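You operate a simulated robot arm through the tools that you are given. There is no shell and no other tool. Be economical: measure what you need, move in short steps, check, and stop when the job is done.

The job below is to be done with a simulated two-armed robot. You get a single attempt, and the scene is never put back.

Task
Take the blue car and leave it on the green tile on the top of the left table. Then put the blue barrel from the top of the right table on top of the blue board eraser. Then take the folded card marked "cargo" from the top of the right table and put it on the orange tile. Keep to this order.

It is judged by the outcome, as a careful person would: the job done as asked, and still so three seconds after it is handed in. It fails if anything else is knocked over, pushed out of place, dropped, spilled or broken.

Robot
Two 7-joint arms with fingered hands on one trunk, on a base that drives. Base frame: it is fixed to the floor where the robot stands at the start and does not move with it; the origin is under the middle of the robot, x ahead of it, y to its left, z up; the surface under the hand at the start is at about z = 0.76. Readings come in m, rad, newtons and seconds.
The left shoulder is at the start at [0.021, 0.208, 1.323], the right one opposite. Places, roughly: blue barrel (3x3x3 cm) [1.9, -0.7, 0.8]; blue car (5x10x4 cm) [0.8, -0.2, 0.8]; board eraser [1.75, -0.75, 0.75]; folded card [0, -2.75, 0.75]; green tile [-1.25, 1.5, 0.75]; orange tile [0, -2.75, 0.75]. Payload 5 kg a hand.
The tool frame of a hand sits at the grasp point between the pads (the TCP): z along the fingers, y along the line on which they close. The tips reach 0.048 m beyond it. Largest opening 0.16 m; the body of the gripper starts 0.056 m behind the TCP. The gripper is a hand of 4 fingers: y runs from the thumb to the fingers, the wrist lies at [-0.026, -0.142, -0.252] in the tool frame, and closing takes about 1.5 s.
Orientation is that of the tool frame in the base frame, as a unit quaternion [x, y, z, w]. With the fingers straight down and the wrist toward the robot, the tool's x, y and z point along [0, 1, 0], [1, 0, 0] and [0, 0, -1] of the base frame.

Tools
- The arms move only by the tool arm_command. It takes "left_rows", "right_rows" or both (then of equal length, played together; a hand with none holds still); each is a list of rows, each a list of 6 numbers: the shift along the base's x, y, z in m, then the turn, a rotation vector about the base's x, y, z in rad. In form: [[tx, ty, tz, ax, ay, az], ...]. A call has 1 to 20 rows; each row is the pose to reach, as a shift and turn from the pose commanded when the call began. "left_claw" and "right_claw" are, for a hand that has rows, the gripper command, from -1 (fully open) to 1 (shut), values between in proportion, set as the call begins (left out, the last holds). Each row takes 0.2 s and may step no farther than 0.05 m and 0.15 rad from the row before; otherwise, or with a gripper value out of range, the whole call is refused. Where a pose cannot be reached the arm comes as near as it can. A force on the tool above 40 N (or 10 N above the force at the start of the call, whichever is more), or a blocked arm, ends the call early, and 0.2 s more pass. Each finger travels about 0.108 m/s and halts on what it meets, pressing with about 22 N; the grip force reading is that of the motor and also rises with nothing between the fingers. The clock runs only during rows and for 0.2 s after the last one: add rows that repeat a pose to give the fingers time. It gives the time, the measured TCP pose, the force on the tool (base axes), the opening and the grip force at its end, in the units of the frame above (readings bear some noise), with the torque about the TCP (base axes, N m) and any sound that the robot's microphone picked up.
- Cameras (640 x 400 px; columns grow to the right, rows downward): "scene" is now at [0.0943, -0.0311, 1.5161]; the picture's right is [-0.35, -0.94, 0.00], its down [-0.53, 0.20, -0.83] and it looks along [0.77, -0.29, -0.56] (base axes); focal length 266 px, centre (320, 200). "left" rides on the left gripper at [-0.087, -0.133, -0.189] in its tool frame; the picture's right is [-0.83, -0.26, 0.49], its down [0.51, -0.71, 0.49] and it looks along [0.22, 0.66, 0.72] (tool axes); focal length 238 px, centre (320, 200). "right" rides on the right gripper at [0.087, -0.133, -0.189] in its tool frame; the picture's right is [-0.83, 0.26, -0.49], its down [-0.51, -0.71, 0.49] and it looks along [-0.22, 0.66, 0.72] (tool axes); focal length 238 px, centre (320, 200). There is no depth. A picture from a camera that has moved, and an enlarged one, comes with that camera's place and axes in the base frame and with its lens.
- grab_frame(camera): a new picture of that camera. The clock stands still meanwhile.
- lift_body(by): slides the trunk up (or, below 0, down) by that many m; the arms and the scene camera ride with it, the base frame stays. It gives what a move gives, with no picture.
- base_move(legs): drives the robot by 1 to 6 legs, each [ahead, left, turn to the left] in m, m and rad, along the robot's own axes; the way and the turn of a leg run together, so that a leg with both is an arc; at most 1.5 m and 3.142 rad a leg. The arms and the cameras ride along, it lands a little off, and it stops where it bumps. It gives what a move gives.
- move_fingers(index, middle, ring, thumb_bend, thumb_turn, hand): sets how far each is bent, from 0 (flat) to 1 (curled in); at 0.3 the hand is open as for a grip, at 0.7 the pads meet at the TCP. One left out holds its place. A second passes; each finger stops where it meets its share of the squeeze, and holds until it gets a number again. A gripper value or a shape takes the hand back. It gives what a move gives, with no picture; readings hold the bend of each and the force on the fingers (four entries, about 0 where the hand has none), thumb and palm. thumb_turn goes from beside the hand (0) to across from the fingers (1), as for a grip.
- grasp_type(shape, hand): the hand has 4 fingers and takes this shape, open, in about a second: jaw (thumb against the fingers, like two jaws); tri (thumb and two fingers); tip (a fingertip pinch); poke (one finger out to press); point (the index stretched); flat (the hand flat); cup (the hand cupped); fist (a fist). The gripper value then closes the fingers along that shape, each until it touches; the sizes above hold for jaw. It gives what a move gives, with no picture.
- pan_tilt(pan, tilt): turns the head with the scene camera to pan (to the left, within 1.501 rad either way) and tilt (down, from -0.506 to 1.204), counted from straight ahead of the robot. It gives what a move gives.
- zoom(camera, box): a new picture of the part [left, top, right, bottom] of that camera's present view, enlarged. The clock stands still meanwhile.
- sign_off(): hands the job in; it is judged then, once.

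Work in short steps. Places have to be worked out from the pictures, the camera data and where the tool is seen: move nearer, look again, correct. Check each grasp and each placing, and mend what went wrong. You have 165 turns and 138 pictures in all, those below and enlarged ones among them. Open the grippers and draw the arms clear of the work before you hand the job in, unless the task says otherwise; then end with one line.

The tools are called after "Request:" by a JSON object that holds its "op" and its "data". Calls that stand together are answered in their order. arm_command: Moves the arms, as the interface text tells. Its arguments: {"type":"object","properties":{"left_rows":{"type":"array","items":{"type":"array","items":{"type":"number"}}},"left_claw":{"type":"number"},"right_rows":{"type":"array","items":{"type":"array","items":{"type":"number"}}},"right_claw":{"type":"number"}},"required":[]} The other tools are called the same way: lift_body (by) slides the trunk up or down; grasp_type (shape, hand) gives the hand a shape; move_fingers (index, middle, ring, thumb_bend, thumb_turn, hand) moves the fingers one by one; base_move (legs) drives the base; pan_tilt (pan, tilt) turns the head that bears the scene camera; grab_frame (camera) takes a picture; zoom (camera, box) takes an enlarged picture of a part of a camera's view; sign_off () hands the job in.

At the start:

```text
time_s: 0.0
left_tcp_pos: [0.8012, 0.1675, 1.0294]
left_orientation: [0.707, 0.707, 0.0, 0.0]
left_contact_force: [-0.1, 0.0, -0.1]
left_moment: [0.01, -0.04, 0.0]
left_opening: 0.1597
left_finger_force: 0.1
left_shape: jaw
left_bend: [0.3, 0.3, 0.3, 0.3, 0.98]
left_finger forces: [0.1, 0.1, 0.0, 0.0, 0.1, 0.0]
right_tcp_pos: [0.6018, -0.4129, 1.0919]
right_orientation: [0.707, 0.707, 0.0, 0.0]
right_contact_force: [-0.2, 0.0, -0.3]
right_moment: [0.02, 0.01, -0.02]
right_opening: 0.1595
right_finger_force: 0.1
right_shape: jaw
right_bend: [0.3, 0.3, 0.3, 0.3, 0.98]
right_finger forces: [0.0, 0.0, 0.0, 0.1, 0.0, 0.0]
trunk travel left (down, up): [-0.325, 0.365]
robot x, y, heading: [-0.0012, -0.0016, 0.001]
head pan, tilt: [-0.356, 0.597]
```

scene: 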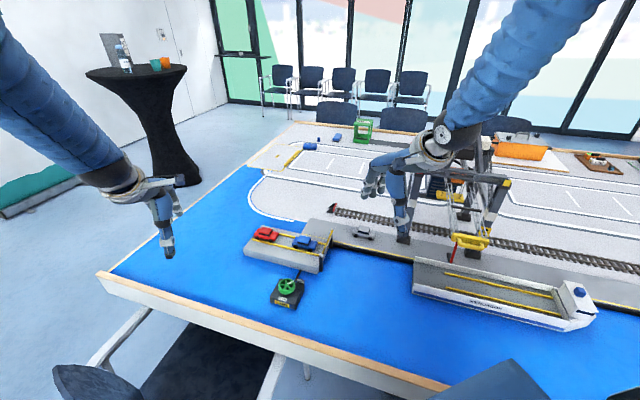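
right: 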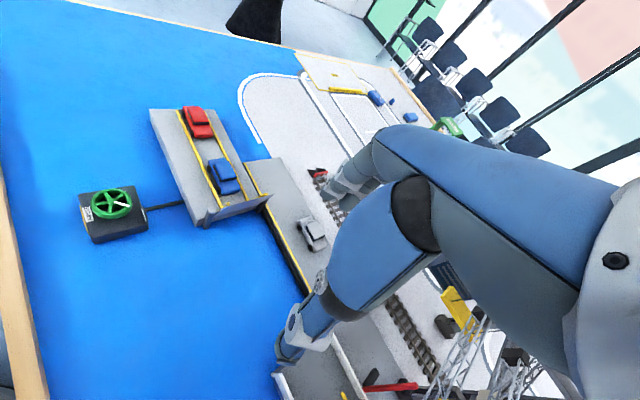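
left: 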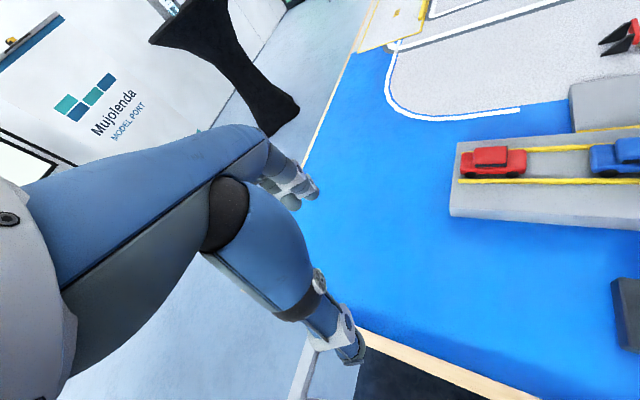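

The start pictures show the blue car on a grey platform beside a red one. I zoom in on it and also look around the room.

Request:
{"op": "zoom", "data": {"camera": "scene", "box": [220, 180, 420, 320]}}

Request:
{"op": "zoom", "data": {"camera": "scene", "box": [240, 100, 640, 200]}}

Request:
{"op": "pan_tilt", "data": {"pan": -1.4, "tilt": 0.4}}

Request:
{"op": "grab_frame", "data": {"camera": "scene"}}

Request:
{"op": "pan_tilt", "data": {"pan": 1.5, "tilt": 0.4}}

Request:
{"op": "grab_frame", "data": {"camera": "scene"}}

```text
2.86 times, centred on (320, 250) of scene
camera zoom: at [0.0943, -0.0311, 1.5161], right [-0.35, -0.94, 0.0], down [-0.53, 0.2, -0.83], along [0.77, -0.29, -0.56], focal length 759 px, centre (320, 57)
```

zoom: 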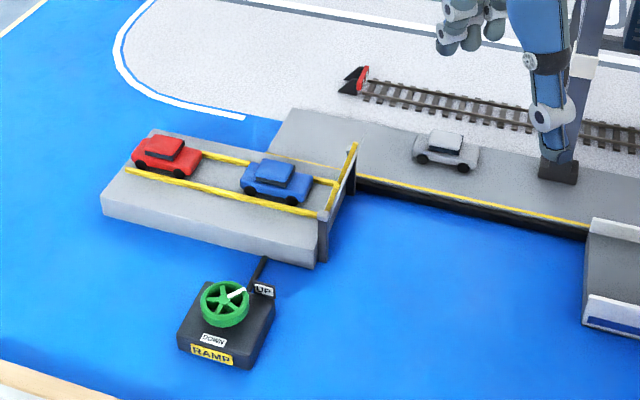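

```text
1.60 times, centred on (440, 150) of scene
camera zoom: at [0.0943, -0.0311, 1.5161], right [-0.35, -0.94, 0.0], down [-0.53, 0.2, -0.83], along [0.77, -0.29, -0.56], focal length 425 px, centre (128, 280)
```

zoom: 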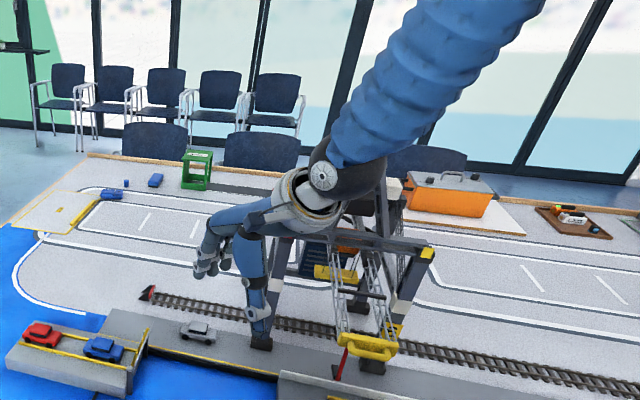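

```text
time_s: 1.3
left_tcp_pos: [0.8018, 0.1675, 1.0301]
left_orientation: [0.707, 0.707, 0.0, -0.001]
left_contact_force: [0.3, -0.6, 0.7]
left_moment: [0.0, -0.01, -0.02]
left_opening: 0.1596
left_finger_force: 0.1
left_shape: jaw
left_bend: [0.3, 0.3, 0.3, 0.3, 0.98]
left_finger forces: [0.0, 0.0, 0.1, 0.0, 0.1, 0.1]
right_tcp_pos: [0.6011, -0.413, 1.0926]
right_orientation: [0.707, 0.707, 0.0, 0.0]
right_contact_force: [0.0, 0.2, -0.6]
right_moment: [0.01, -0.03, 0.0]
right_opening: 0.1596
right_finger_force: 0.0
right_shape: jaw
right_bend: [0.3, 0.3, 0.3, 0.3, 0.98]
right_finger forces: [0.0, 0.0, 0.1, 0.0, 0.0, 0.0]
trunk travel left (down, up): [-0.325, 0.365]
robot x, y, heading: [0.0029, 0.0021, 0.002]
head pan, tilt: [-1.4, 0.4]
```

```text
132 pictures are left
camera scene: at [0.0273, -0.0914, 1.534], right [-0.99, -0.17, 0.0], down [-0.07, 0.38, -0.92], along [0.16, -0.91, -0.39], focal length 266 px, centre (320, 200)
```

scene: 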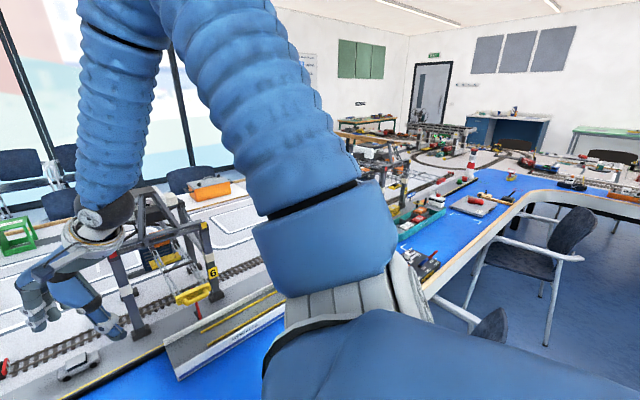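

```text
time_s: 3.8
left_tcp_pos: [0.802, 0.1668, 1.0303]
left_orientation: [0.707, 0.707, 0.0, 0.0]
left_contact_force: [0.0, -0.9, -0.7]
left_moment: [0.01, -0.02, 0.0]
left_opening: 0.1597
left_finger_force: 0.1
left_shape: jaw
left_bend: [0.3, 0.3, 0.3, 0.3, 0.98]
left_finger forces: [0.0, 0.1, 0.1, 0.1, 0.0, 0.0]
right_tcp_pos: [0.6015, -0.4124, 1.0923]
right_orientation: [0.708, 0.707, 0.0, -0.001]
right_contact_force: [0.9, -0.9, 0.7]
right_moment: [0.01, 0.0, -0.02]
right_opening: 0.1597
right_finger_force: 0.1
right_shape: jaw
right_bend: [0.3, 0.3, 0.3, 0.3, 0.98]
right_finger forces: [0.0, 0.0, 0.0, 0.0, 0.0, 0.1]
trunk travel left (down, up): [-0.325, 0.365]
robot x, y, heading: [0.0032, -0.0018, 0.002]
head pan, tilt: [1.499, 0.4]
```

```text
131 pictures are left
camera scene: at [0.0181, 0.0922, 1.534], right [1.0, -0.07, 0.0], down [-0.03, -0.39, -0.92], along [0.07, 0.92, -0.39], focal length 266 px, centre (320, 200)
```

scene: 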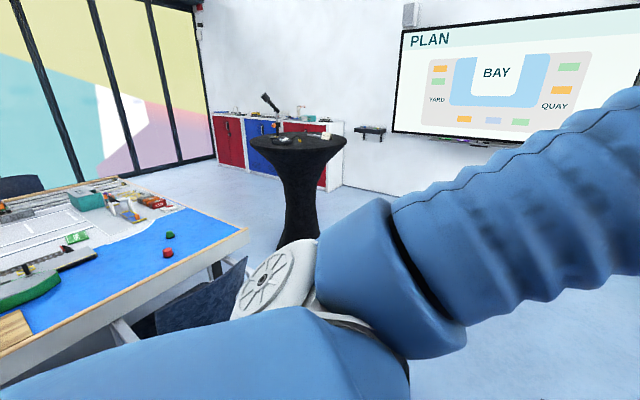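

The blue car is at about (0.816, -0.24), with its long axis along (0.62, 0.78). I move the right hand above it with the closing line across the car, and draw the left arm away.

Request:
{"op": "arm_command", "data": {"right_rows": [[0.03, 0.025, 0, 0, 0, -0.096], [0.06, 0.05, 0, 0, 0, -0.192], [0.09, 0.073, 0, 0, 0, -0.288], [0.12, 0.097, 0, 0, 0, -0.385], [0.15, 0.122, 0, 0, 0, -0.481], [0.18, 0.147, 0, 0, 0, -0.577], [0.212, 0.17, 0, 0, 0, -0.674], [0.212, 0.17, 0, 0, 0, -0.674]], "left_rows": [[-0.04, 0.02, 0.015, 0, 0, 0], [-0.08, 0.04, 0.03, 0, 0, 0], [-0.12, 0.06, 0.045, 0, 0, 0], [-0.16, 0.08, 0.06, 0, 0, 0], [-0.2, 0.1, 0.075, 0, 0, 0], [-0.24, 0.12, 0.09, 0, 0, 0], [-0.28, 0.14, 0.1, 0, 0, 0], [-0.3, 0.15, 0.1, 0, 0, 0]]}}

Request:
{"op": "pan_tilt", "data": {"pan": -0.25, "tilt": 0.75}}

Request:
{"op": "grab_frame", "data": {"camera": "right"}}

Request:
{"op": "grab_frame", "data": {"camera": "scene"}}

```text
time_s: 5.6
left_tcp_pos: [0.5009, 0.317, 1.1304]
left_orientation: [0.707, 0.707, 0.0, 0.0]
left_contact_force: [0.0, 1.0, 0.7]
left_moment: [-0.05, -0.02, 0.0]
left_opening: 0.1598
left_finger_force: 0.0
left_shape: jaw
left_bend: [0.3, 0.3, 0.3, 0.3, 0.98]
left_finger forces: [0.0, 0.0, 0.1, 0.0, 0.1, 0.0]
right_tcp_pos: [0.8143, -0.2429, 1.0936]
right_orientation: [0.901, 0.433, 0.0, 0.0]
right_contact_force: [-0.1, -0.7, -0.2]
right_moment: [0.02, -0.05, -0.02]
right_opening: 0.1601
right_finger_force: 0.1
right_shape: jaw
right_bend: [0.3, 0.3, 0.3, 0.3, 0.97]
right_finger forces: [0.0, 0.0, 0.0, 0.0, 0.1, 0.0]
trunk travel left (down, up): [-0.325, 0.365]
robot x, y, heading: [-0.0004, 0.0012, 0.0]
head pan, tilt: [1.499, 0.4]
```

```text
time_s: 7.4
left_tcp_pos: [0.5027, 0.3171, 1.1303]
left_orientation: [0.707, 0.707, 0.0, 0.0]
left_contact_force: [0.1, -1.0, -0.2]
left_moment: [-0.02, 0.0, 0.0]
left_opening: 0.1599
left_finger_force: 0.1
left_shape: jaw
left_bend: [0.3, 0.3, 0.3, 0.3, 0.98]
left_finger forces: [0.1, 0.0, 0.0, 0.0, 0.0, 0.1]
right_tcp_pos: [0.8147, -0.2432, 1.0945]
right_orientation: [0.901, 0.434, 0.001, 0.0]
right_contact_force: [0.7, 0.0, -1.2]
right_moment: [0.02, 0.02, 0.01]
right_opening: 0.1601
right_finger_force: 0.1
right_shape: jaw
right_bend: [0.3, 0.3, 0.3, 0.3, 0.97]
right_finger forces: [0.0, 0.0, 0.0, 0.1, 0.0, 0.0]
trunk travel left (down, up): [-0.325, 0.365]
robot x, y, heading: [0.0018, 0.0031, 0.002]
head pan, tilt: [-0.25, 0.75]
```

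```text
130 pictures are left
camera right: at [0.7646, -0.0928, 1.2817], right [-0.32, -0.81, 0.49], down [-0.87, 0.05, -0.49], along [0.38, -0.58, -0.72], focal length 238 px, centre (320, 200)
```

right: 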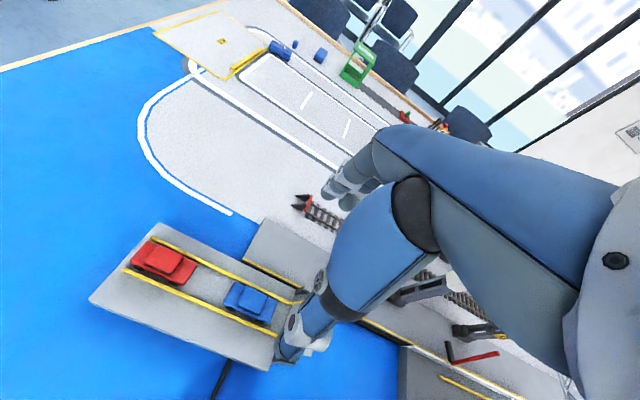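

```text
129 pictures are left
camera scene: at [0.0916, -0.0203, 1.5029], right [-0.25, -0.97, 0.0], down [-0.66, 0.17, -0.73], along [0.71, -0.18, -0.68], focal length 266 px, centre (320, 200)
```

scene: 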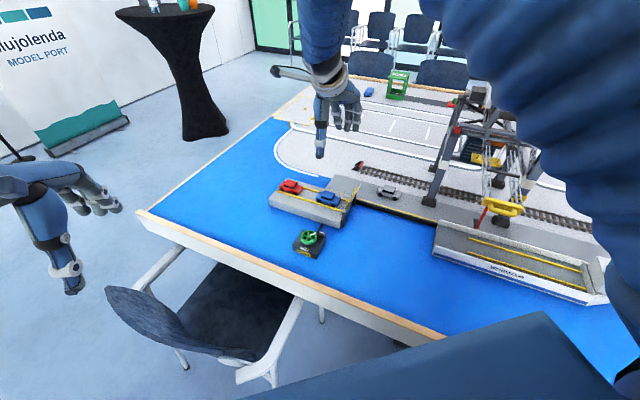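

The two views agree on the car centre at about (0.808, -0.233, 0.82). I zoom with the hand camera to refine it.

Request:
{"op": "zoom", "data": {"camera": "right", "box": [80, 210, 320, 370]}}

Request:
{"op": "zoom", "data": {"camera": "scene", "box": [250, 150, 410, 250]}}

```text
2.50 times, centred on (200, 290) of right
camera zoom: at [0.7646, -0.0928, 1.2817], right [-0.32, -0.81, 0.49], down [-0.87, 0.05, -0.49], along [0.38, -0.58, -0.72], focal length 596 px, centre (620, -25)
```

zoom: 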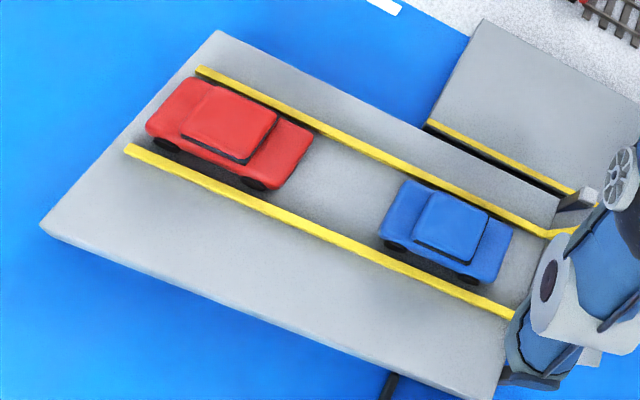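

```text
4.00 times, centred on (330, 200) of scene
camera zoom: at [0.0916, -0.0203, 1.5029], right [-0.25, -0.97, 0.0], down [-0.66, 0.17, -0.73], along [0.71, -0.18, -0.68], focal length 1063 px, centre (280, 200)
```

zoom: 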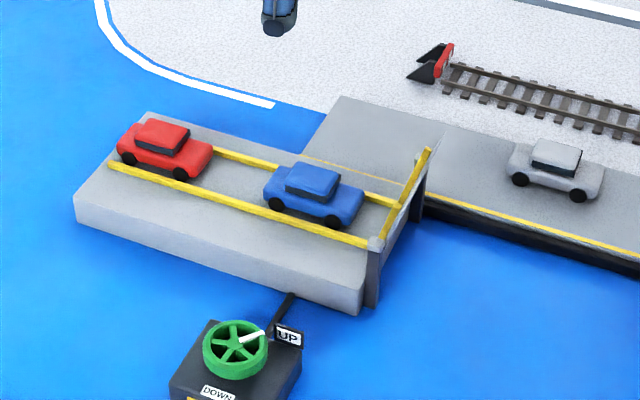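

The cars sit between low yellow rails with the gate just in front. I correct the place and go down to z ≈ 0.91, with the fingers still wide of the car.

Request:
{"op": "arm_command", "data": {"right_rows": [[-0.006, 0.01, -0.04, 0, 0, 0], [-0.006, 0.01, -0.08, 0, 0, 0], [-0.006, 0.01, -0.12, 0, 0, 0], [-0.006, 0.01, -0.155, 0, 0, 0], [-0.006, 0.01, -0.185, 0, 0, 0], [-0.006, 0.01, -0.185, 0, 0, 0]], "right_claw": -0.4}}

Request:
{"op": "grab_frame", "data": {"camera": "right"}}

Request:
{"op": "zoom", "data": {"camera": "scene", "box": [250, 150, 410, 250]}}

```text
time_s: 8.8
left_tcp_pos: [0.5023, 0.3175, 1.13]
left_orientation: [0.708, 0.707, 0.0, 0.0]
left_contact_force: [-0.9, 0.0, 0.5]
left_moment: [0.01, 0.0, 0.0]
left_opening: 0.16
left_finger_force: 0.0
left_shape: jaw
left_bend: [0.3, 0.3, 0.3, 0.3, 0.98]
left_finger forces: [0.1, 0.0, 0.0, 0.0, 0.0, 0.0]
right_tcp_pos: [0.8069, -0.2312, 0.9098]
right_orientation: [0.901, 0.434, 0.001, 0.0]
right_contact_force: [-0.2, 0.3, -0.1]
right_moment: [0.0, -0.05, 0.02]
right_opening: 0.1123
right_finger_force: 0.1
right_shape: jaw
right_bend: [0.27, 0.37, 0.35, 0.59, 0.99]
right_finger forces: [0.0, 0.0, 0.1, 0.0, 0.0, 0.0]
trunk travel left (down, up): [-0.325, 0.365]
robot x, y, heading: [-0.0021, -0.0005, 0.001]
head pan, tilt: [-0.25, 0.75]
```

```text
126 pictures are left
camera right: at [0.7567, -0.0802, 1.0986], right [-0.32, -0.81, 0.49], down [-0.87, 0.05, -0.49], along [0.38, -0.58, -0.72], focal length 238 px, centre (320, 200)
```

right: 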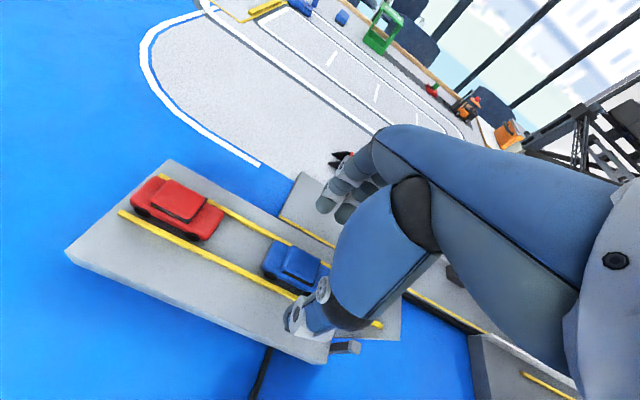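

```text
4.00 times, centred on (330, 200) of scene
camera zoom: at [0.091, -0.0202, 1.503], right [-0.25, -0.97, 0.0], down [-0.66, 0.17, -0.73], along [0.71, -0.18, -0.68], focal length 1063 px, centre (280, 200)
```

zoom: 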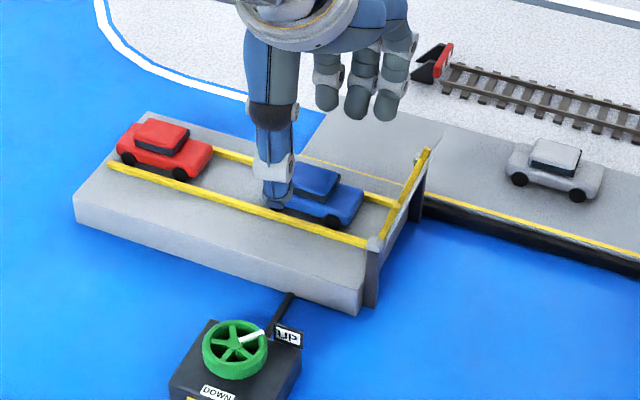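

The thumb tip reads about 0.06 below the TCP and the fingers 0.04 below it, on either side of the car. I go down to z ≈ 0.872 and look again.

Request:
{"op": "arm_command", "data": {"right_rows": [[0, 0, -0.02, 0, 0, 0], [0.0, 0.0, -0.037, 0, 0, 0], [0.0, 0.0, -0.037, 0, 0, 0]]}}

Request:
{"op": "zoom", "data": {"camera": "right", "box": [200, 180, 440, 330]}}

Request:
{"op": "zoom", "data": {"camera": "scene", "box": [290, 165, 370, 215]}}

```text
time_s: 9.6
left_tcp_pos: [0.5028, 0.317, 1.1306]
left_orientation: [0.708, 0.707, 0.0, 0.0]
left_contact_force: [-0.1, -0.1, 0.7]
left_moment: [-0.02, 0.0, 0.01]
left_opening: 0.16
left_finger_force: 0.0
left_shape: jaw
left_bend: [0.3, 0.3, 0.3, 0.3, 0.98]
left_finger forces: [0.0, 0.1, 0.1, 0.0, 0.0, 0.0]
right_tcp_pos: [0.8081, -0.2338, 0.872]
right_orientation: [0.901, 0.434, 0.0, 0.001]
right_contact_force: [-0.3, -0.8, 0.4]
right_moment: [-0.03, 0.03, 0.04]
right_opening: 0.1123
right_finger_force: 0.1
right_shape: jaw
right_bend: [0.27, 0.37, 0.35, 0.59, 0.99]
right_finger forces: [0.1, 0.1, 0.0, 0.0, 0.1, 0.0]
trunk travel left (down, up): [-0.325, 0.365]
robot x, y, heading: [0.0005, 0.0032, -0.002]
head pan, tilt: [-0.25, 0.75]
```

```text
2.67 times, centred on (320, 255) of right
camera zoom: at [0.7577, -0.0824, 1.0611], right [-0.32, -0.81, 0.49], down [-0.87, 0.05, -0.49], along [0.38, -0.58, -0.72], focal length 636 px, centre (320, 53)
```

zoom: 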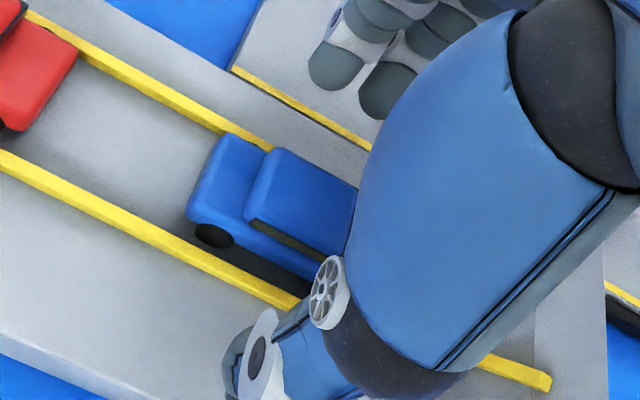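

```text
8.00 times, centred on (330, 190) of scene
camera zoom: at [0.0915, -0.0202, 1.5029], right [-0.25, -0.97, 0.0], down [-0.66, 0.17, -0.73], along [0.71, -0.18, -0.68], focal length 2126 px, centre (240, 280)
```

zoom: 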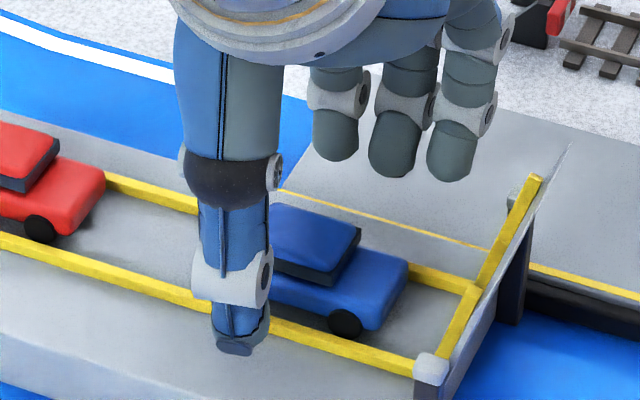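

In jaw shape the thumb sits opposite the index finger rather than the middle of the fingers, which could twist the car. I rise a little and try the tri shape.

Request:
{"op": "arm_command", "data": {"right_rows": [[0, 0, 0.03, 0, 0, 0], [0.0, 0.0, 0.05, 0, 0, 0]]}}

Request:
{"op": "grasp_type", "data": {"shape": "tri", "hand": "right"}}

Request:
{"op": "arm_command", "data": {"right_rows": [[0, 0, 0, 0, 0, 0], [0, 0, 0, 0, 0, 0], [0, 0, 0, 0, 0, 0], [0, 0, 0, 0, 0, 0]], "right_claw": -0.2}}

Request:
{"op": "zoom", "data": {"camera": "scene", "box": [282, 150, 378, 210]}}

```text
time_s: 10.2
left_tcp_pos: [0.5018, 0.3164, 1.1298]
left_orientation: [0.707, 0.707, -0.001, -0.001]
left_contact_force: [-0.2, -1.0, 0.1]
left_moment: [0.0, 0.04, 0.02]
left_opening: 0.1598
left_finger_force: 0.1
left_shape: jaw
left_bend: [0.3, 0.3, 0.3, 0.3, 0.98]
left_finger forces: [0.0, 0.0, 0.0, 0.0, 0.0, 0.0]
right_tcp_pos: [0.807, -0.2333, 0.9205]
right_orientation: [0.901, 0.434, -0.001, -0.001]
right_contact_force: [-1.0, 0.7, -0.5]
right_moment: [-0.03, -0.07, 0.0]
right_opening: 0.112
right_finger_force: 0.1
right_shape: jaw
right_bend: [0.27, 0.37, 0.35, 0.59, 0.99]
right_finger forces: [0.0, 0.0, 0.0, 0.0, 0.1, 0.0]
trunk travel left (down, up): [-0.325, 0.365]
robot x, y, heading: [0.0014, 0.0017, 0.001]
head pan, tilt: [-0.25, 0.75]
```

```text
time_s: 11.1
left_tcp_pos: [0.5033, 0.3167, 1.1301]
left_orientation: [0.707, 0.707, 0.0, 0.0]
left_contact_force: [-0.4, -0.1, 0.1]
left_moment: [0.01, 0.01, 0.0]
left_opening: 0.1601
left_finger_force: 0.0
left_shape: jaw
left_bend: [0.3, 0.3, 0.3, 0.3, 0.98]
left_finger forces: [0.1, 0.0, 0.1, 0.1, 0.0, 0.1]
right_tcp_pos: [0.8067, -0.2329, 0.9199]
right_orientation: [0.901, 0.434, 0.0, 0.0]
right_contact_force: [-1.1, -0.5, 0.5]
right_moment: [0.04, 0.0, -0.02]
right_opening: 0.1598
right_finger_force: 0.0
right_shape: tri
right_bend: [0.3, 0.3, 0.99, 0.3, 0.98]
right_finger forces: [0.0, 0.0, 0.0, 0.1, 0.0, 0.0]
trunk travel left (down, up): [-0.325, 0.365]
robot x, y, heading: [0.0005, 0.0022, 0.002]
head pan, tilt: [-0.25, 0.75]
```

```text
time_s: 12.1
left_tcp_pos: [0.5032, 0.3176, 1.1304]
left_orientation: [0.707, 0.707, 0.0, 0.0]
left_contact_force: [-0.1, 0.1, 0.3]
left_moment: [0.03, 0.0, 0.01]
left_opening: 0.1597
left_finger_force: 0.0
left_shape: jaw
left_bend: [0.3, 0.3, 0.3, 0.3, 0.98]
left_finger forces: [0.0, 0.0, 0.0, 0.0, 0.0, 0.0]
right_tcp_pos: [0.8075, -0.2333, 0.9208]
right_orientation: [0.901, 0.434, 0.0, 0.0]
right_contact_force: [-0.4, 0.8, 0.2]
right_moment: [0.01, -0.01, 0.01]
right_opening: 0.0963
right_finger_force: 0.0
right_shape: tri
right_bend: [0.74, 0.41, 0.99, 0.65, 1.0]
right_finger forces: [0.0, 0.0, 0.0, 0.0, 0.0, 0.0]
trunk travel left (down, up): [-0.325, 0.365]
robot x, y, heading: [0.0001, -0.001, 0.002]
head pan, tilt: [-0.25, 0.75]
```

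```text
6.67 times, centred on (330, 180) of scene
camera zoom: at [0.0917, -0.0203, 1.5029], right [-0.25, -0.97, 0.0], down [-0.66, 0.17, -0.73], along [0.71, -0.18, -0.68], focal length 1771 px, centre (253, 333)
```

zoom: 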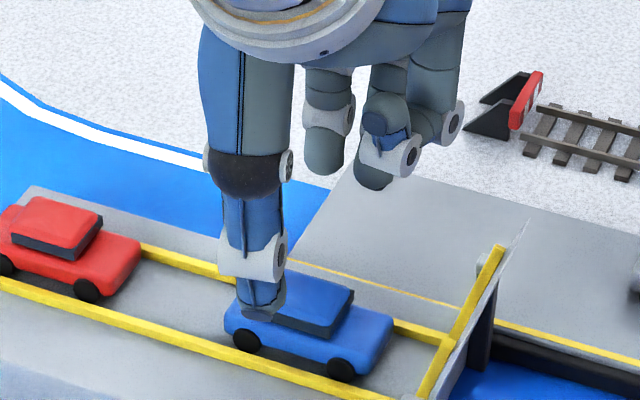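

Tri has curled one finger out of the way. I check the hand's shape from its own camera before closing.

Request:
{"op": "zoom", "data": {"camera": "right", "box": [220, 120, 460, 370]}}

Request:
{"op": "zoom", "data": {"camera": "scene", "box": [305, 140, 361, 175]}}

```text
1.60 times, centred on (340, 245) of right
camera zoom: at [0.7573, -0.0831, 1.1095], right [-0.32, -0.81, 0.49], down [-0.87, 0.05, -0.49], along [0.38, -0.58, -0.72], focal length 381 px, centre (288, 128)
```

zoom: 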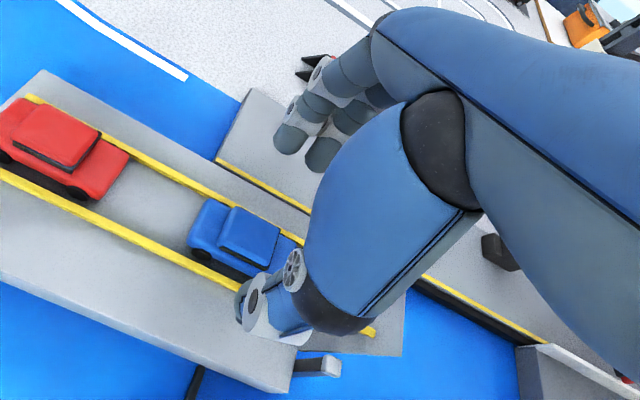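

```text
11.43 times, centred on (333, 158) of scene
camera zoom: at [0.0917, -0.0203, 1.5029], right [-0.25, -0.97, 0.0], down [-0.66, 0.17, -0.73], along [0.71, -0.18, -0.68], focal length 3036 px, centre (171, 686)
```

zoom: 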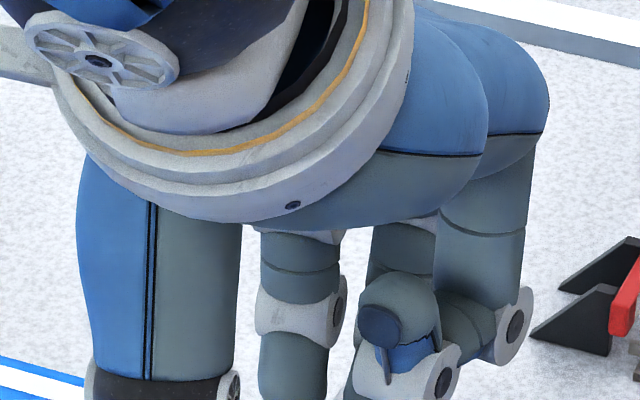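

Two fingers and the thumb stand ready on either side of the car. I descend to z ≈ 0.866 and close slowly.

Request:
{"op": "arm_command", "data": {"right_rows": [[0, 0, -0.03, 0, 0, 0], [0.0, 0.0, -0.053, 0, 0, 0], [0.0, 0.0, -0.053, 0, 0, 0]]}}

Request:
{"op": "zoom", "data": {"camera": "scene", "box": [290, 165, 370, 215]}}

```text
time_s: 12.9
left_tcp_pos: [0.5029, 0.3171, 1.1309]
left_orientation: [0.707, 0.707, 0.0, 0.0]
left_contact_force: [0.9, -0.9, 0.2]
left_moment: [0.02, -0.03, 0.0]
left_opening: 0.16
left_finger_force: 0.1
left_shape: jaw
left_bend: [0.3, 0.3, 0.3, 0.3, 0.98]
left_finger forces: [0.0, 0.1, 0.0, 0.0, 0.1, 0.0]
right_tcp_pos: [0.8086, -0.2322, 0.8669]
right_orientation: [0.901, 0.433, 0.0, 0.0]
right_contact_force: [0.0, 0.0, 0.3]
right_moment: [0.0, -0.01, 0.01]
right_opening: 0.0964
right_finger_force: 0.1
right_shape: tri
right_bend: [0.74, 0.41, 0.99, 0.65, 1.0]
right_finger forces: [0.1, 0.0, 0.1, 0.0, 0.1, 0.0]
trunk travel left (down, up): [-0.325, 0.365]
robot x, y, heading: [-0.0008, 0.0015, -0.001]
head pan, tilt: [-0.25, 0.75]
```

```text
8.00 times, centred on (330, 190) of scene
camera zoom: at [0.0915, -0.0202, 1.5029], right [-0.25, -0.97, 0.0], down [-0.66, 0.17, -0.73], along [0.71, -0.18, -0.68], focal length 2126 px, centre (240, 280)
```

zoom: 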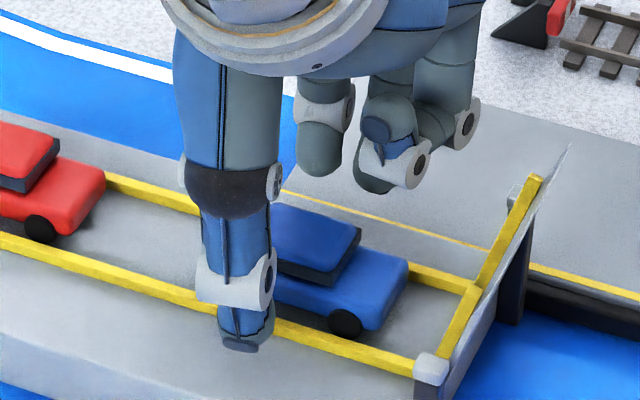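

The thumb tip is close to rail height, so I rise 6 mm and then close part way.

Request:
{"op": "arm_command", "data": {"right_rows": [[-0.002, -0.003, 0.006, 0, 0, 0], [-0.002, -0.003, 0.006, 0, 0, 0]]}}

Request:
{"op": "arm_command", "data": {"right_rows": [[0, 0, 0, 0, 0, 0], [0, 0, 0, 0, 0, 0], [0, 0, 0, 0, 0, 0], [0, 0, 0, 0, 0, 0], [0, 0, 0, 0, 0, 0]], "right_claw": 0.25}}

Request:
{"op": "zoom", "data": {"camera": "scene", "box": [290, 165, 370, 215]}}

Request:
{"op": "zoom", "data": {"camera": "right", "box": [220, 150, 420, 310]}}

```text
time_s: 13.5
left_tcp_pos: [0.5034, 0.3167, 1.13]
left_orientation: [0.707, 0.707, 0.0, -0.001]
left_contact_force: [0.4, -0.4, 0.1]
left_moment: [0.01, 0.0, 0.0]
left_opening: 0.16
left_finger_force: 0.1
left_shape: jaw
left_bend: [0.3, 0.3, 0.3, 0.3, 0.98]
left_finger forces: [0.1, 0.1, 0.0, 0.0, 0.0, 0.0]
right_tcp_pos: [0.807, -0.2361, 0.8743]
right_orientation: [0.901, 0.434, 0.001, 0.0]
right_contact_force: [0.7, 0.6, -0.5]
right_moment: [0.03, -0.03, 0.03]
right_opening: 0.0965
right_finger_force: 0.0
right_shape: tri
right_bend: [0.74, 0.41, 0.99, 0.65, 1.0]
right_finger forces: [0.0, 0.1, 0.1, 0.1, 0.0, 0.1]
trunk travel left (down, up): [-0.325, 0.365]
robot x, y, heading: [-0.0001, -0.0012, 0.007]
head pan, tilt: [-0.25, 0.75]
```

```text
time_s: 14.7
left_tcp_pos: [0.5025, 0.3171, 1.1305]
left_orientation: [0.707, 0.707, 0.001, 0.0]
left_contact_force: [0.7, -0.1, 0.1]
left_moment: [0.02, 0.01, 0.02]
left_opening: 0.1597
left_finger_force: 0.1
left_shape: jaw
left_bend: [0.3, 0.3, 0.3, 0.3, 0.98]
left_finger forces: [0.0, 0.0, 0.0, 0.0, 0.0, 0.0]
right_tcp_pos: [0.8055, -0.2347, 0.8726]
right_orientation: [0.901, 0.435, 0.0, 0.0]
right_contact_force: [-0.2, 0.1, -0.2]
right_moment: [0.0, -0.03, -0.03]
right_opening: 0.0604
right_finger_force: 0.1
right_shape: tri
right_bend: [0.74, 0.5, 0.99, 0.73, 1.0]
right_finger forces: [0.1, 0.0, 0.0, 0.0, 0.0, 0.1]
trunk travel left (down, up): [-0.325, 0.365]
robot x, y, heading: [0.0018, 0.0029, -0.001]
head pan, tilt: [-0.25, 0.75]
```

```text
8.00 times, centred on (330, 190) of scene
camera zoom: at [0.0916, -0.0203, 1.5029], right [-0.25, -0.97, 0.0], down [-0.66, 0.17, -0.73], along [0.71, -0.18, -0.68], focal length 2126 px, centre (240, 280)
```

zoom: 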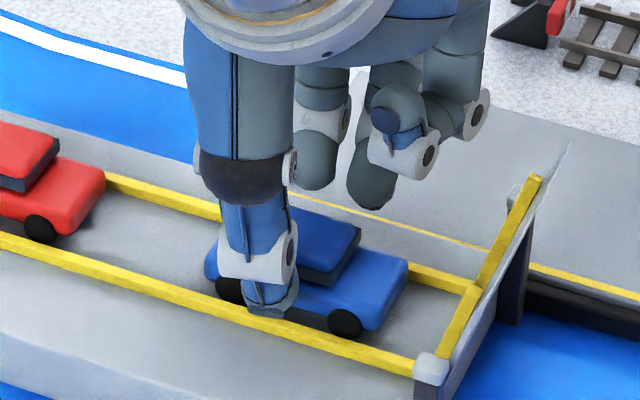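

```text
2.50 times, centred on (320, 230) of right
camera zoom: at [0.7554, -0.0848, 1.0623], right [-0.32, -0.81, 0.49], down [-0.87, 0.05, -0.49], along [0.38, -0.58, -0.72], focal length 596 px, centre (320, 125)
```

zoom: 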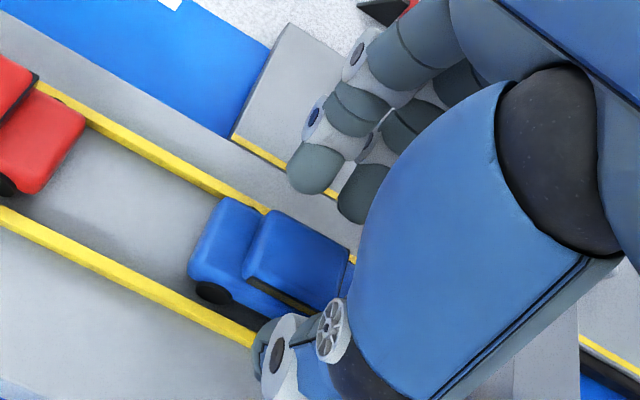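

The thumb tip is about 2.5 cm lower than the fingertips, so the fingers would meet only the roof. I rise, open a little and tilt the hand 0.3 rad about the car's long axis to even them out.

Request:
{"op": "arm_command", "data": {"right_rows": [[0, 0, 0.02, 0, 0, 0], [0.007, -0.006, 0.03, 0.093, 0.117, 0], [0.014, -0.011, 0.03, 0.186, 0.234, 0], [0.014, -0.011, 0.03, 0.186, 0.234, 0]], "right_claw": -0.2}}

Request:
{"op": "zoom", "data": {"camera": "scene", "box": [290, 160, 370, 210]}}

Request:
{"op": "zoom", "data": {"camera": "right", "box": [220, 150, 420, 310]}}

```text
time_s: 15.7
left_tcp_pos: [0.501, 0.3192, 1.1309]
left_orientation: [0.707, 0.707, 0.0, 0.0]
left_contact_force: [-0.2, 0.9, -0.5]
left_moment: [-0.06, -0.03, 0.01]
left_opening: 0.16
left_finger_force: 0.0
left_shape: jaw
left_bend: [0.3, 0.3, 0.3, 0.3, 0.98]
left_finger forces: [0.0, 0.0, 0.1, 0.1, 0.0, 0.0]
right_tcp_pos: [0.8195, -0.2457, 0.9038]
right_orientation: [0.891, 0.429, -0.064, -0.135]
right_contact_force: [0.0, 0.8, 0.6]
right_moment: [-0.05, 0.0, 0.02]
right_opening: 0.096
right_finger_force: 0.0
right_shape: tri
right_bend: [0.74, 0.41, 0.99, 0.65, 1.0]
right_finger forces: [0.0, 0.1, 0.0, 0.1, 0.0, 0.0]
trunk travel left (down, up): [-0.325, 0.365]
robot x, y, heading: [0.0022, 0.0019, -0.003]
head pan, tilt: [-0.25, 0.75]
```

```text
8.00 times, centred on (330, 185) of scene
camera zoom: at [0.0909, -0.0193, 1.503], right [-0.25, -0.97, 0.0], down [-0.66, 0.17, -0.73], along [0.71, -0.18, -0.68], focal length 2126 px, centre (240, 320)
```

zoom: 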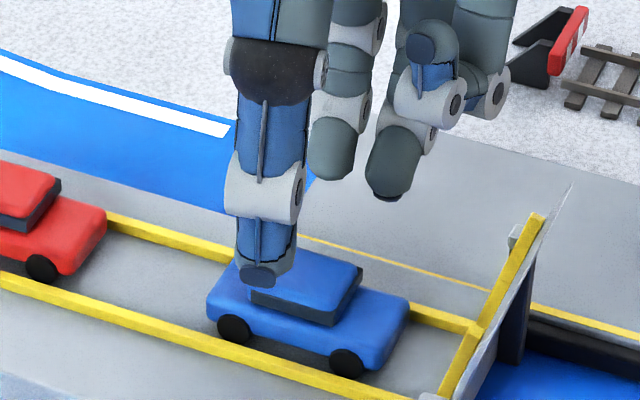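

```text
2.50 times, centred on (320, 230) of right
camera zoom: at [0.8175, -0.1337, 1.1237], right [-0.21, -0.9, 0.39], down [-0.96, 0.12, -0.26], along [0.19, -0.43, -0.88], focal length 596 px, centre (320, 125)
```

zoom: 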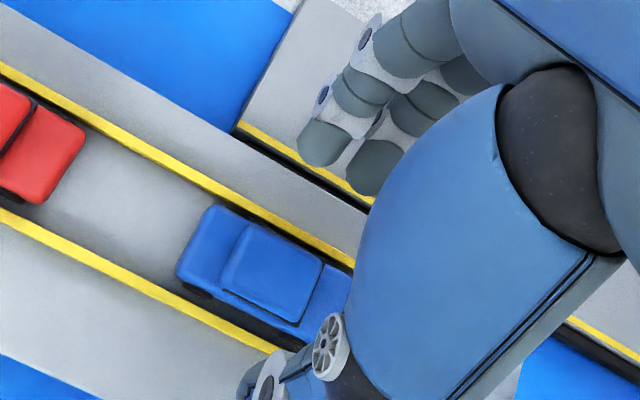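

Geometry says a 0.2 rad tilt evens out the thumb and finger tips. I correct to that and come down over the car, still open.

Request:
{"op": "arm_command", "data": {"right_rows": [[-0.004, 0.005, -0.01, -0.062, -0.078, 0], [-0.004, 0.005, -0.03, -0.062, -0.078, 0], [-0.004, 0.005, -0.039, -0.062, -0.078, 0], [-0.004, 0.005, -0.039, -0.062, -0.078, 0]]}}

Request:
{"op": "zoom", "data": {"camera": "scene", "box": [290, 160, 370, 210]}}

Request:
{"op": "zoom", "data": {"camera": "right", "box": [220, 150, 420, 310]}}

```text
time_s: 16.7
left_tcp_pos: [0.5025, 0.3174, 1.1306]
left_orientation: [0.707, 0.707, 0.0, 0.0]
left_contact_force: [0.9, 0.7, -0.2]
left_moment: [0.03, 0.03, -0.05]
left_opening: 0.1598
left_finger_force: 0.1
left_shape: jaw
left_bend: [0.3, 0.3, 0.3, 0.3, 0.98]
left_finger forces: [0.0, 0.1, 0.0, 0.0, 0.1, 0.0]
right_tcp_pos: [0.815, -0.2412, 0.866]
right_orientation: [0.897, 0.431, -0.043, -0.089]
right_contact_force: [-0.3, 0.0, -0.1]
right_moment: [-0.01, 0.03, 0.01]
right_opening: 0.0957
right_finger_force: 0.1
right_shape: tri
right_bend: [0.74, 0.41, 0.99, 0.65, 1.0]
right_finger forces: [0.0, 0.0, 0.0, 0.0, 0.1, 0.0]
trunk travel left (down, up): [-0.325, 0.365]
robot x, y, heading: [0.0002, -0.0013, 0.001]
head pan, tilt: [-0.25, 0.75]
```

```text
8.00 times, centred on (330, 185) of scene
camera zoom: at [0.0917, -0.0204, 1.5029], right [-0.25, -0.97, 0.0], down [-0.66, 0.17, -0.73], along [0.71, -0.18, -0.68], focal length 2126 px, centre (240, 320)
```

zoom: 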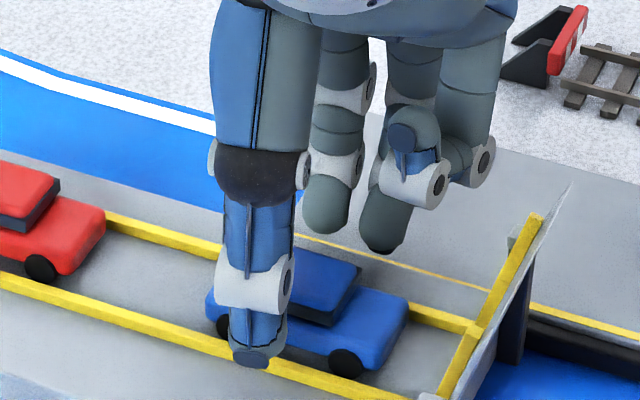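

```text
2.50 times, centred on (320, 230) of right
camera zoom: at [0.7967, -0.1159, 1.0763], right [-0.25, -0.87, 0.43], down [-0.94, 0.1, -0.34], along [0.25, -0.48, -0.84], focal length 596 px, centre (320, 125)
```

zoom: 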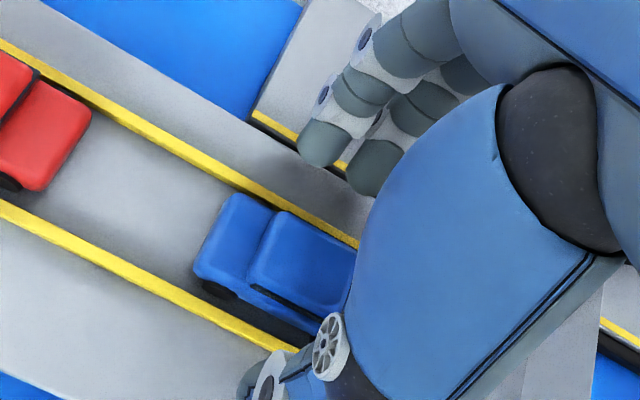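

The tips now straddle the car just above rail height. I close on it.

Request:
{"op": "arm_command", "data": {"right_rows": [[0, 0, 0, 0, 0, 0], [0, 0, 0, 0, 0, 0], [0, 0, 0, 0, 0, 0], [0, 0, 0, 0, 0, 0], [0, 0, 0, 0, 0, 0], [0, 0, 0, 0, 0, 0], [0, 0, 0, 0, 0, 0]], "right_claw": 1}}

Request:
{"op": "zoom", "data": {"camera": "scene", "box": [290, 160, 370, 210]}}

Request:
{"op": "zoom", "data": {"camera": "right", "box": [220, 150, 420, 310]}}

```text
time_s: 18.3
left_tcp_pos: [0.5022, 0.3163, 1.1304]
left_orientation: [0.707, 0.707, 0.0, 0.0]
left_contact_force: [-0.1, -0.2, 0.7]
left_moment: [-0.02, 0.01, 0.0]
left_opening: 0.16
left_finger_force: 0.0
left_shape: jaw
left_bend: [0.3, 0.3, 0.3, 0.3, 0.98]
left_finger forces: [0.0, 0.0, 0.0, 0.0, 0.1, 0.1]
right_tcp_pos: [0.8154, -0.2409, 0.8657]
right_orientation: [0.897, 0.431, -0.042, -0.09]
right_contact_force: [2.5, -0.9, 9.2]
right_moment: [-0.23, -0.07, 0.03]
right_opening: 0.0343
right_finger_force: 22.1
right_shape: tri
right_bend: [0.73, 0.6, 1.0, 0.75, 1.0]
right_finger forces: [8.4, 15.0, 0.0, 0.0, 19.8, 0.0]
trunk travel left (down, up): [-0.325, 0.365]
robot x, y, heading: [-0.0008, 0.0035, -0.001]
head pan, tilt: [-0.25, 0.75]
```

```text
8.00 times, centred on (330, 185) of scene
camera zoom: at [0.0911, -0.0202, 1.503], right [-0.25, -0.97, 0.0], down [-0.66, 0.17, -0.73], along [0.71, -0.18, -0.68], focal length 2126 px, centre (240, 320)
```

zoom: 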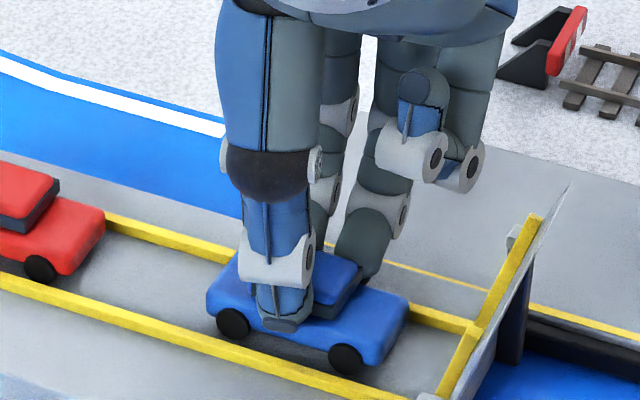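

```text
2.50 times, centred on (320, 230) of right
camera zoom: at [0.7965, -0.1162, 1.0771], right [-0.25, -0.87, 0.43], down [-0.93, 0.1, -0.34], along [0.26, -0.48, -0.84], focal length 596 px, centre (320, 125)
```

zoom: 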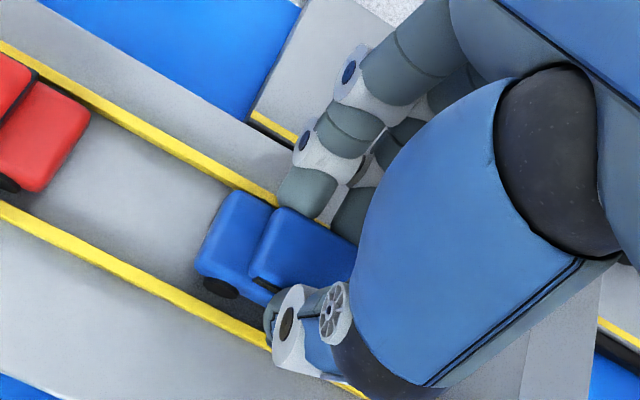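

The forces show a firm hold (8, 15 and 20 N). I lift slowly by a few cm and check.

Request:
{"op": "arm_command", "data": {"right_rows": [[0, 0, 0.01, 0, 0, 0], [0, 0, 0.025, 0, 0, 0], [0, 0, 0.05, 0, 0, 0], [0, 0, 0.08, 0, 0, 0]]}}

Request:
{"op": "zoom", "data": {"camera": "scene", "box": [282, 140, 378, 200]}}

```text
time_s: 19.3
left_tcp_pos: [0.502, 0.3173, 1.1313]
left_orientation: [0.707, 0.707, 0.0, 0.001]
left_contact_force: [-0.7, -1.0, -0.9]
left_moment: [-0.04, -0.06, 0.03]
left_opening: 0.16
left_finger_force: 0.0
left_shape: jaw
left_bend: [0.3, 0.3, 0.3, 0.3, 0.98]
left_finger forces: [0.0, 0.0, 0.0, 0.0, 0.1, 0.0]
right_tcp_pos: [0.8137, -0.2403, 0.9444]
right_orientation: [0.896, 0.432, -0.044, -0.09]
right_contact_force: [-1.5, 1.1, -2.9]
right_moment: [-0.05, -0.2, -0.04]
right_opening: 0.0336
right_finger_force: 21.9
right_shape: tri
right_bend: [0.73, 0.6, 1.0, 0.75, 1.0]
right_finger forces: [9.3, 8.8, 0.1, 0.0, 17.9, 0.0]
trunk travel left (down, up): [-0.325, 0.365]
robot x, y, heading: [-0.0015, 0.0005, -0.0]
head pan, tilt: [-0.25, 0.75]
```

```text
6.67 times, centred on (330, 170) of scene
camera zoom: at [0.0906, -0.0199, 1.503], right [-0.25, -0.97, 0.0], down [-0.66, 0.17, -0.73], along [0.71, -0.18, -0.68], focal length 1771 px, centre (253, 400)
```

zoom: 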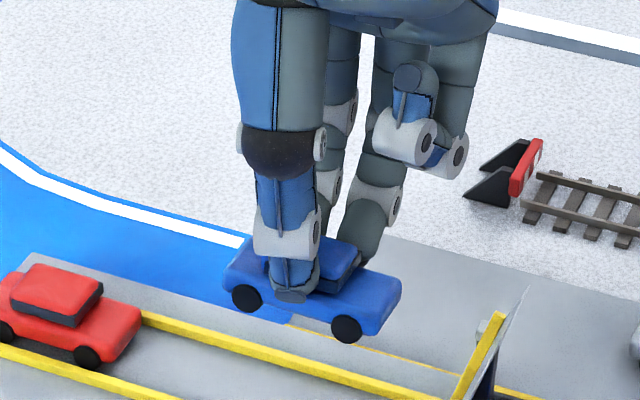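

The car is held firmly and clear of the platform. I raise it and draw it in toward the robot, then look to the left and back.

Request:
{"op": "arm_command", "data": {"right_rows": [[0, 0, 0.05, 0, 0, 0], [0, 0, 0.1, 0, 0, 0], [0, 0, 0.15, 0, 0, 0], [-0.04, -0.01, 0.16, 0, 0, 0], [-0.085, -0.02, 0.16, 0, 0, 0], [-0.13, -0.03, 0.16, 0, 0, 0], [-0.175, -0.04, 0.16, 0, 0, 0], [-0.22, -0.05, 0.16, 0, 0, 0], [-0.265, -0.06, 0.16, 0, 0, 0], [-0.3, -0.06, 0.16, 0, 0, 0]]}}

Request:
{"op": "pan_tilt", "data": {"pan": 0.6, "tilt": 0.5}}

Request:
{"op": "grab_frame", "data": {"camera": "scene"}}

Request:
{"op": "pan_tilt", "data": {"pan": 1.5, "tilt": 0.8}}

Request:
{"op": "grab_frame", "data": {"camera": "scene"}}

```text
time_s: 21.5
left_tcp_pos: [0.5017, 0.3176, 1.1305]
left_orientation: [0.707, 0.707, 0.0, 0.0]
left_contact_force: [-0.8, -0.5, 0.5]
left_moment: [-0.03, -0.09, 0.03]
left_opening: 0.1596
left_finger_force: 0.1
left_shape: jaw
left_bend: [0.3, 0.3, 0.3, 0.3, 0.98]
left_finger forces: [0.1, 0.0, 0.0, 0.0, 0.0, 0.0]
right_tcp_pos: [0.5148, -0.3026, 1.108]
right_orientation: [0.897, 0.431, -0.043, -0.089]
right_contact_force: [-0.2, -0.1, -1.8]
right_moment: [0.0, -0.06, 0.01]
right_opening: 0.0334
right_finger_force: 22.0
right_shape: tri
right_bend: [0.73, 0.6, 1.0, 0.75, 1.0]
right_finger forces: [9.1, 8.8, 0.0, 0.0, 17.8, 0.1]
trunk travel left (down, up): [-0.325, 0.365]
robot x, y, heading: [-0.0036, -0.0, -0.001]
head pan, tilt: [-0.25, 0.75]
```

```text
time_s: 22.7
left_tcp_pos: [0.5025, 0.3167, 1.1311]
left_orientation: [0.707, 0.707, 0.0, 0.0]
left_contact_force: [0.6, -0.3, 0.4]
left_moment: [0.0, 0.04, 0.0]
left_opening: 0.1601
left_finger_force: 0.1
left_shape: jaw
left_bend: [0.3, 0.3, 0.3, 0.3, 0.98]
left_finger forces: [0.0, 0.1, 0.0, 0.0, 0.0, 0.1]
right_tcp_pos: [0.5161, -0.3036, 1.1072]
right_orientation: [0.897, 0.431, -0.043, -0.09]
right_contact_force: [-0.8, 0.3, -1.3]
right_moment: [0.03, -0.01, 0.02]
right_opening: 0.0333
right_finger_force: 22.2
right_shape: tri
right_bend: [0.73, 0.6, 1.0, 0.75, 1.0]
right_finger forces: [9.1, 8.7, 0.0, 0.2, 17.8, 0.0]
trunk travel left (down, up): [-0.325, 0.365]
robot x, y, heading: [0.0023, 0.0, 0.001]
head pan, tilt: [0.6, 0.499]
```

```text
109 pictures are left
camera scene: at [0.0866, 0.0513, 1.5248], right [0.56, -0.83, 0.0], down [-0.4, -0.27, -0.88], along [0.72, 0.5, -0.48], focal length 266 px, centre (320, 200)
```

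scene: 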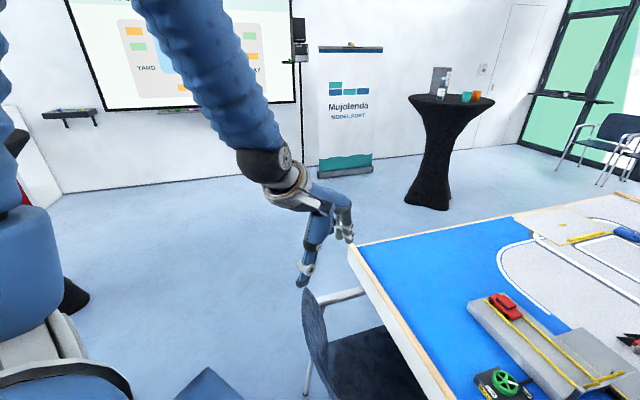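

```text
time_s: 23.9
left_tcp_pos: [0.5027, 0.319, 1.1306]
left_orientation: [0.707, 0.707, 0.001, -0.001]
left_contact_force: [-0.1, 0.3, 0.7]
left_moment: [0.0, 0.0, -0.01]
left_opening: 0.1596
left_finger_force: 0.0
left_shape: jaw
left_bend: [0.3, 0.3, 0.3, 0.3, 0.98]
left_finger forces: [0.1, 0.1, 0.0, 0.1, 0.1, 0.0]
right_tcp_pos: [0.5157, -0.3044, 1.1074]
right_orientation: [0.897, 0.431, -0.043, -0.089]
right_contact_force: [0.7, -0.9, -1.4]
right_moment: [-0.03, 0.01, -0.02]
right_opening: 0.0333
right_finger_force: 22.9
right_shape: tri
right_bend: [0.73, 0.6, 1.0, 0.75, 1.0]
right_finger forces: [9.1, 8.7, 0.0, 0.1, 17.8, 0.0]
trunk travel left (down, up): [-0.325, 0.365]
robot x, y, heading: [0.0007, -0.0009, 0.001]
head pan, tilt: [1.499, 0.799]
```

```text
108 pictures are left
camera scene: at [0.0171, 0.0805, 1.4989], right [1.0, -0.07, 0.0], down [-0.05, -0.71, -0.7], along [0.05, 0.7, -0.72], focal length 266 px, centre (320, 200)
```

scene: 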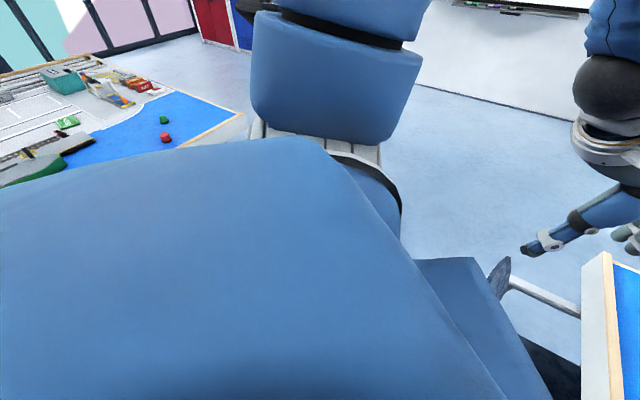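

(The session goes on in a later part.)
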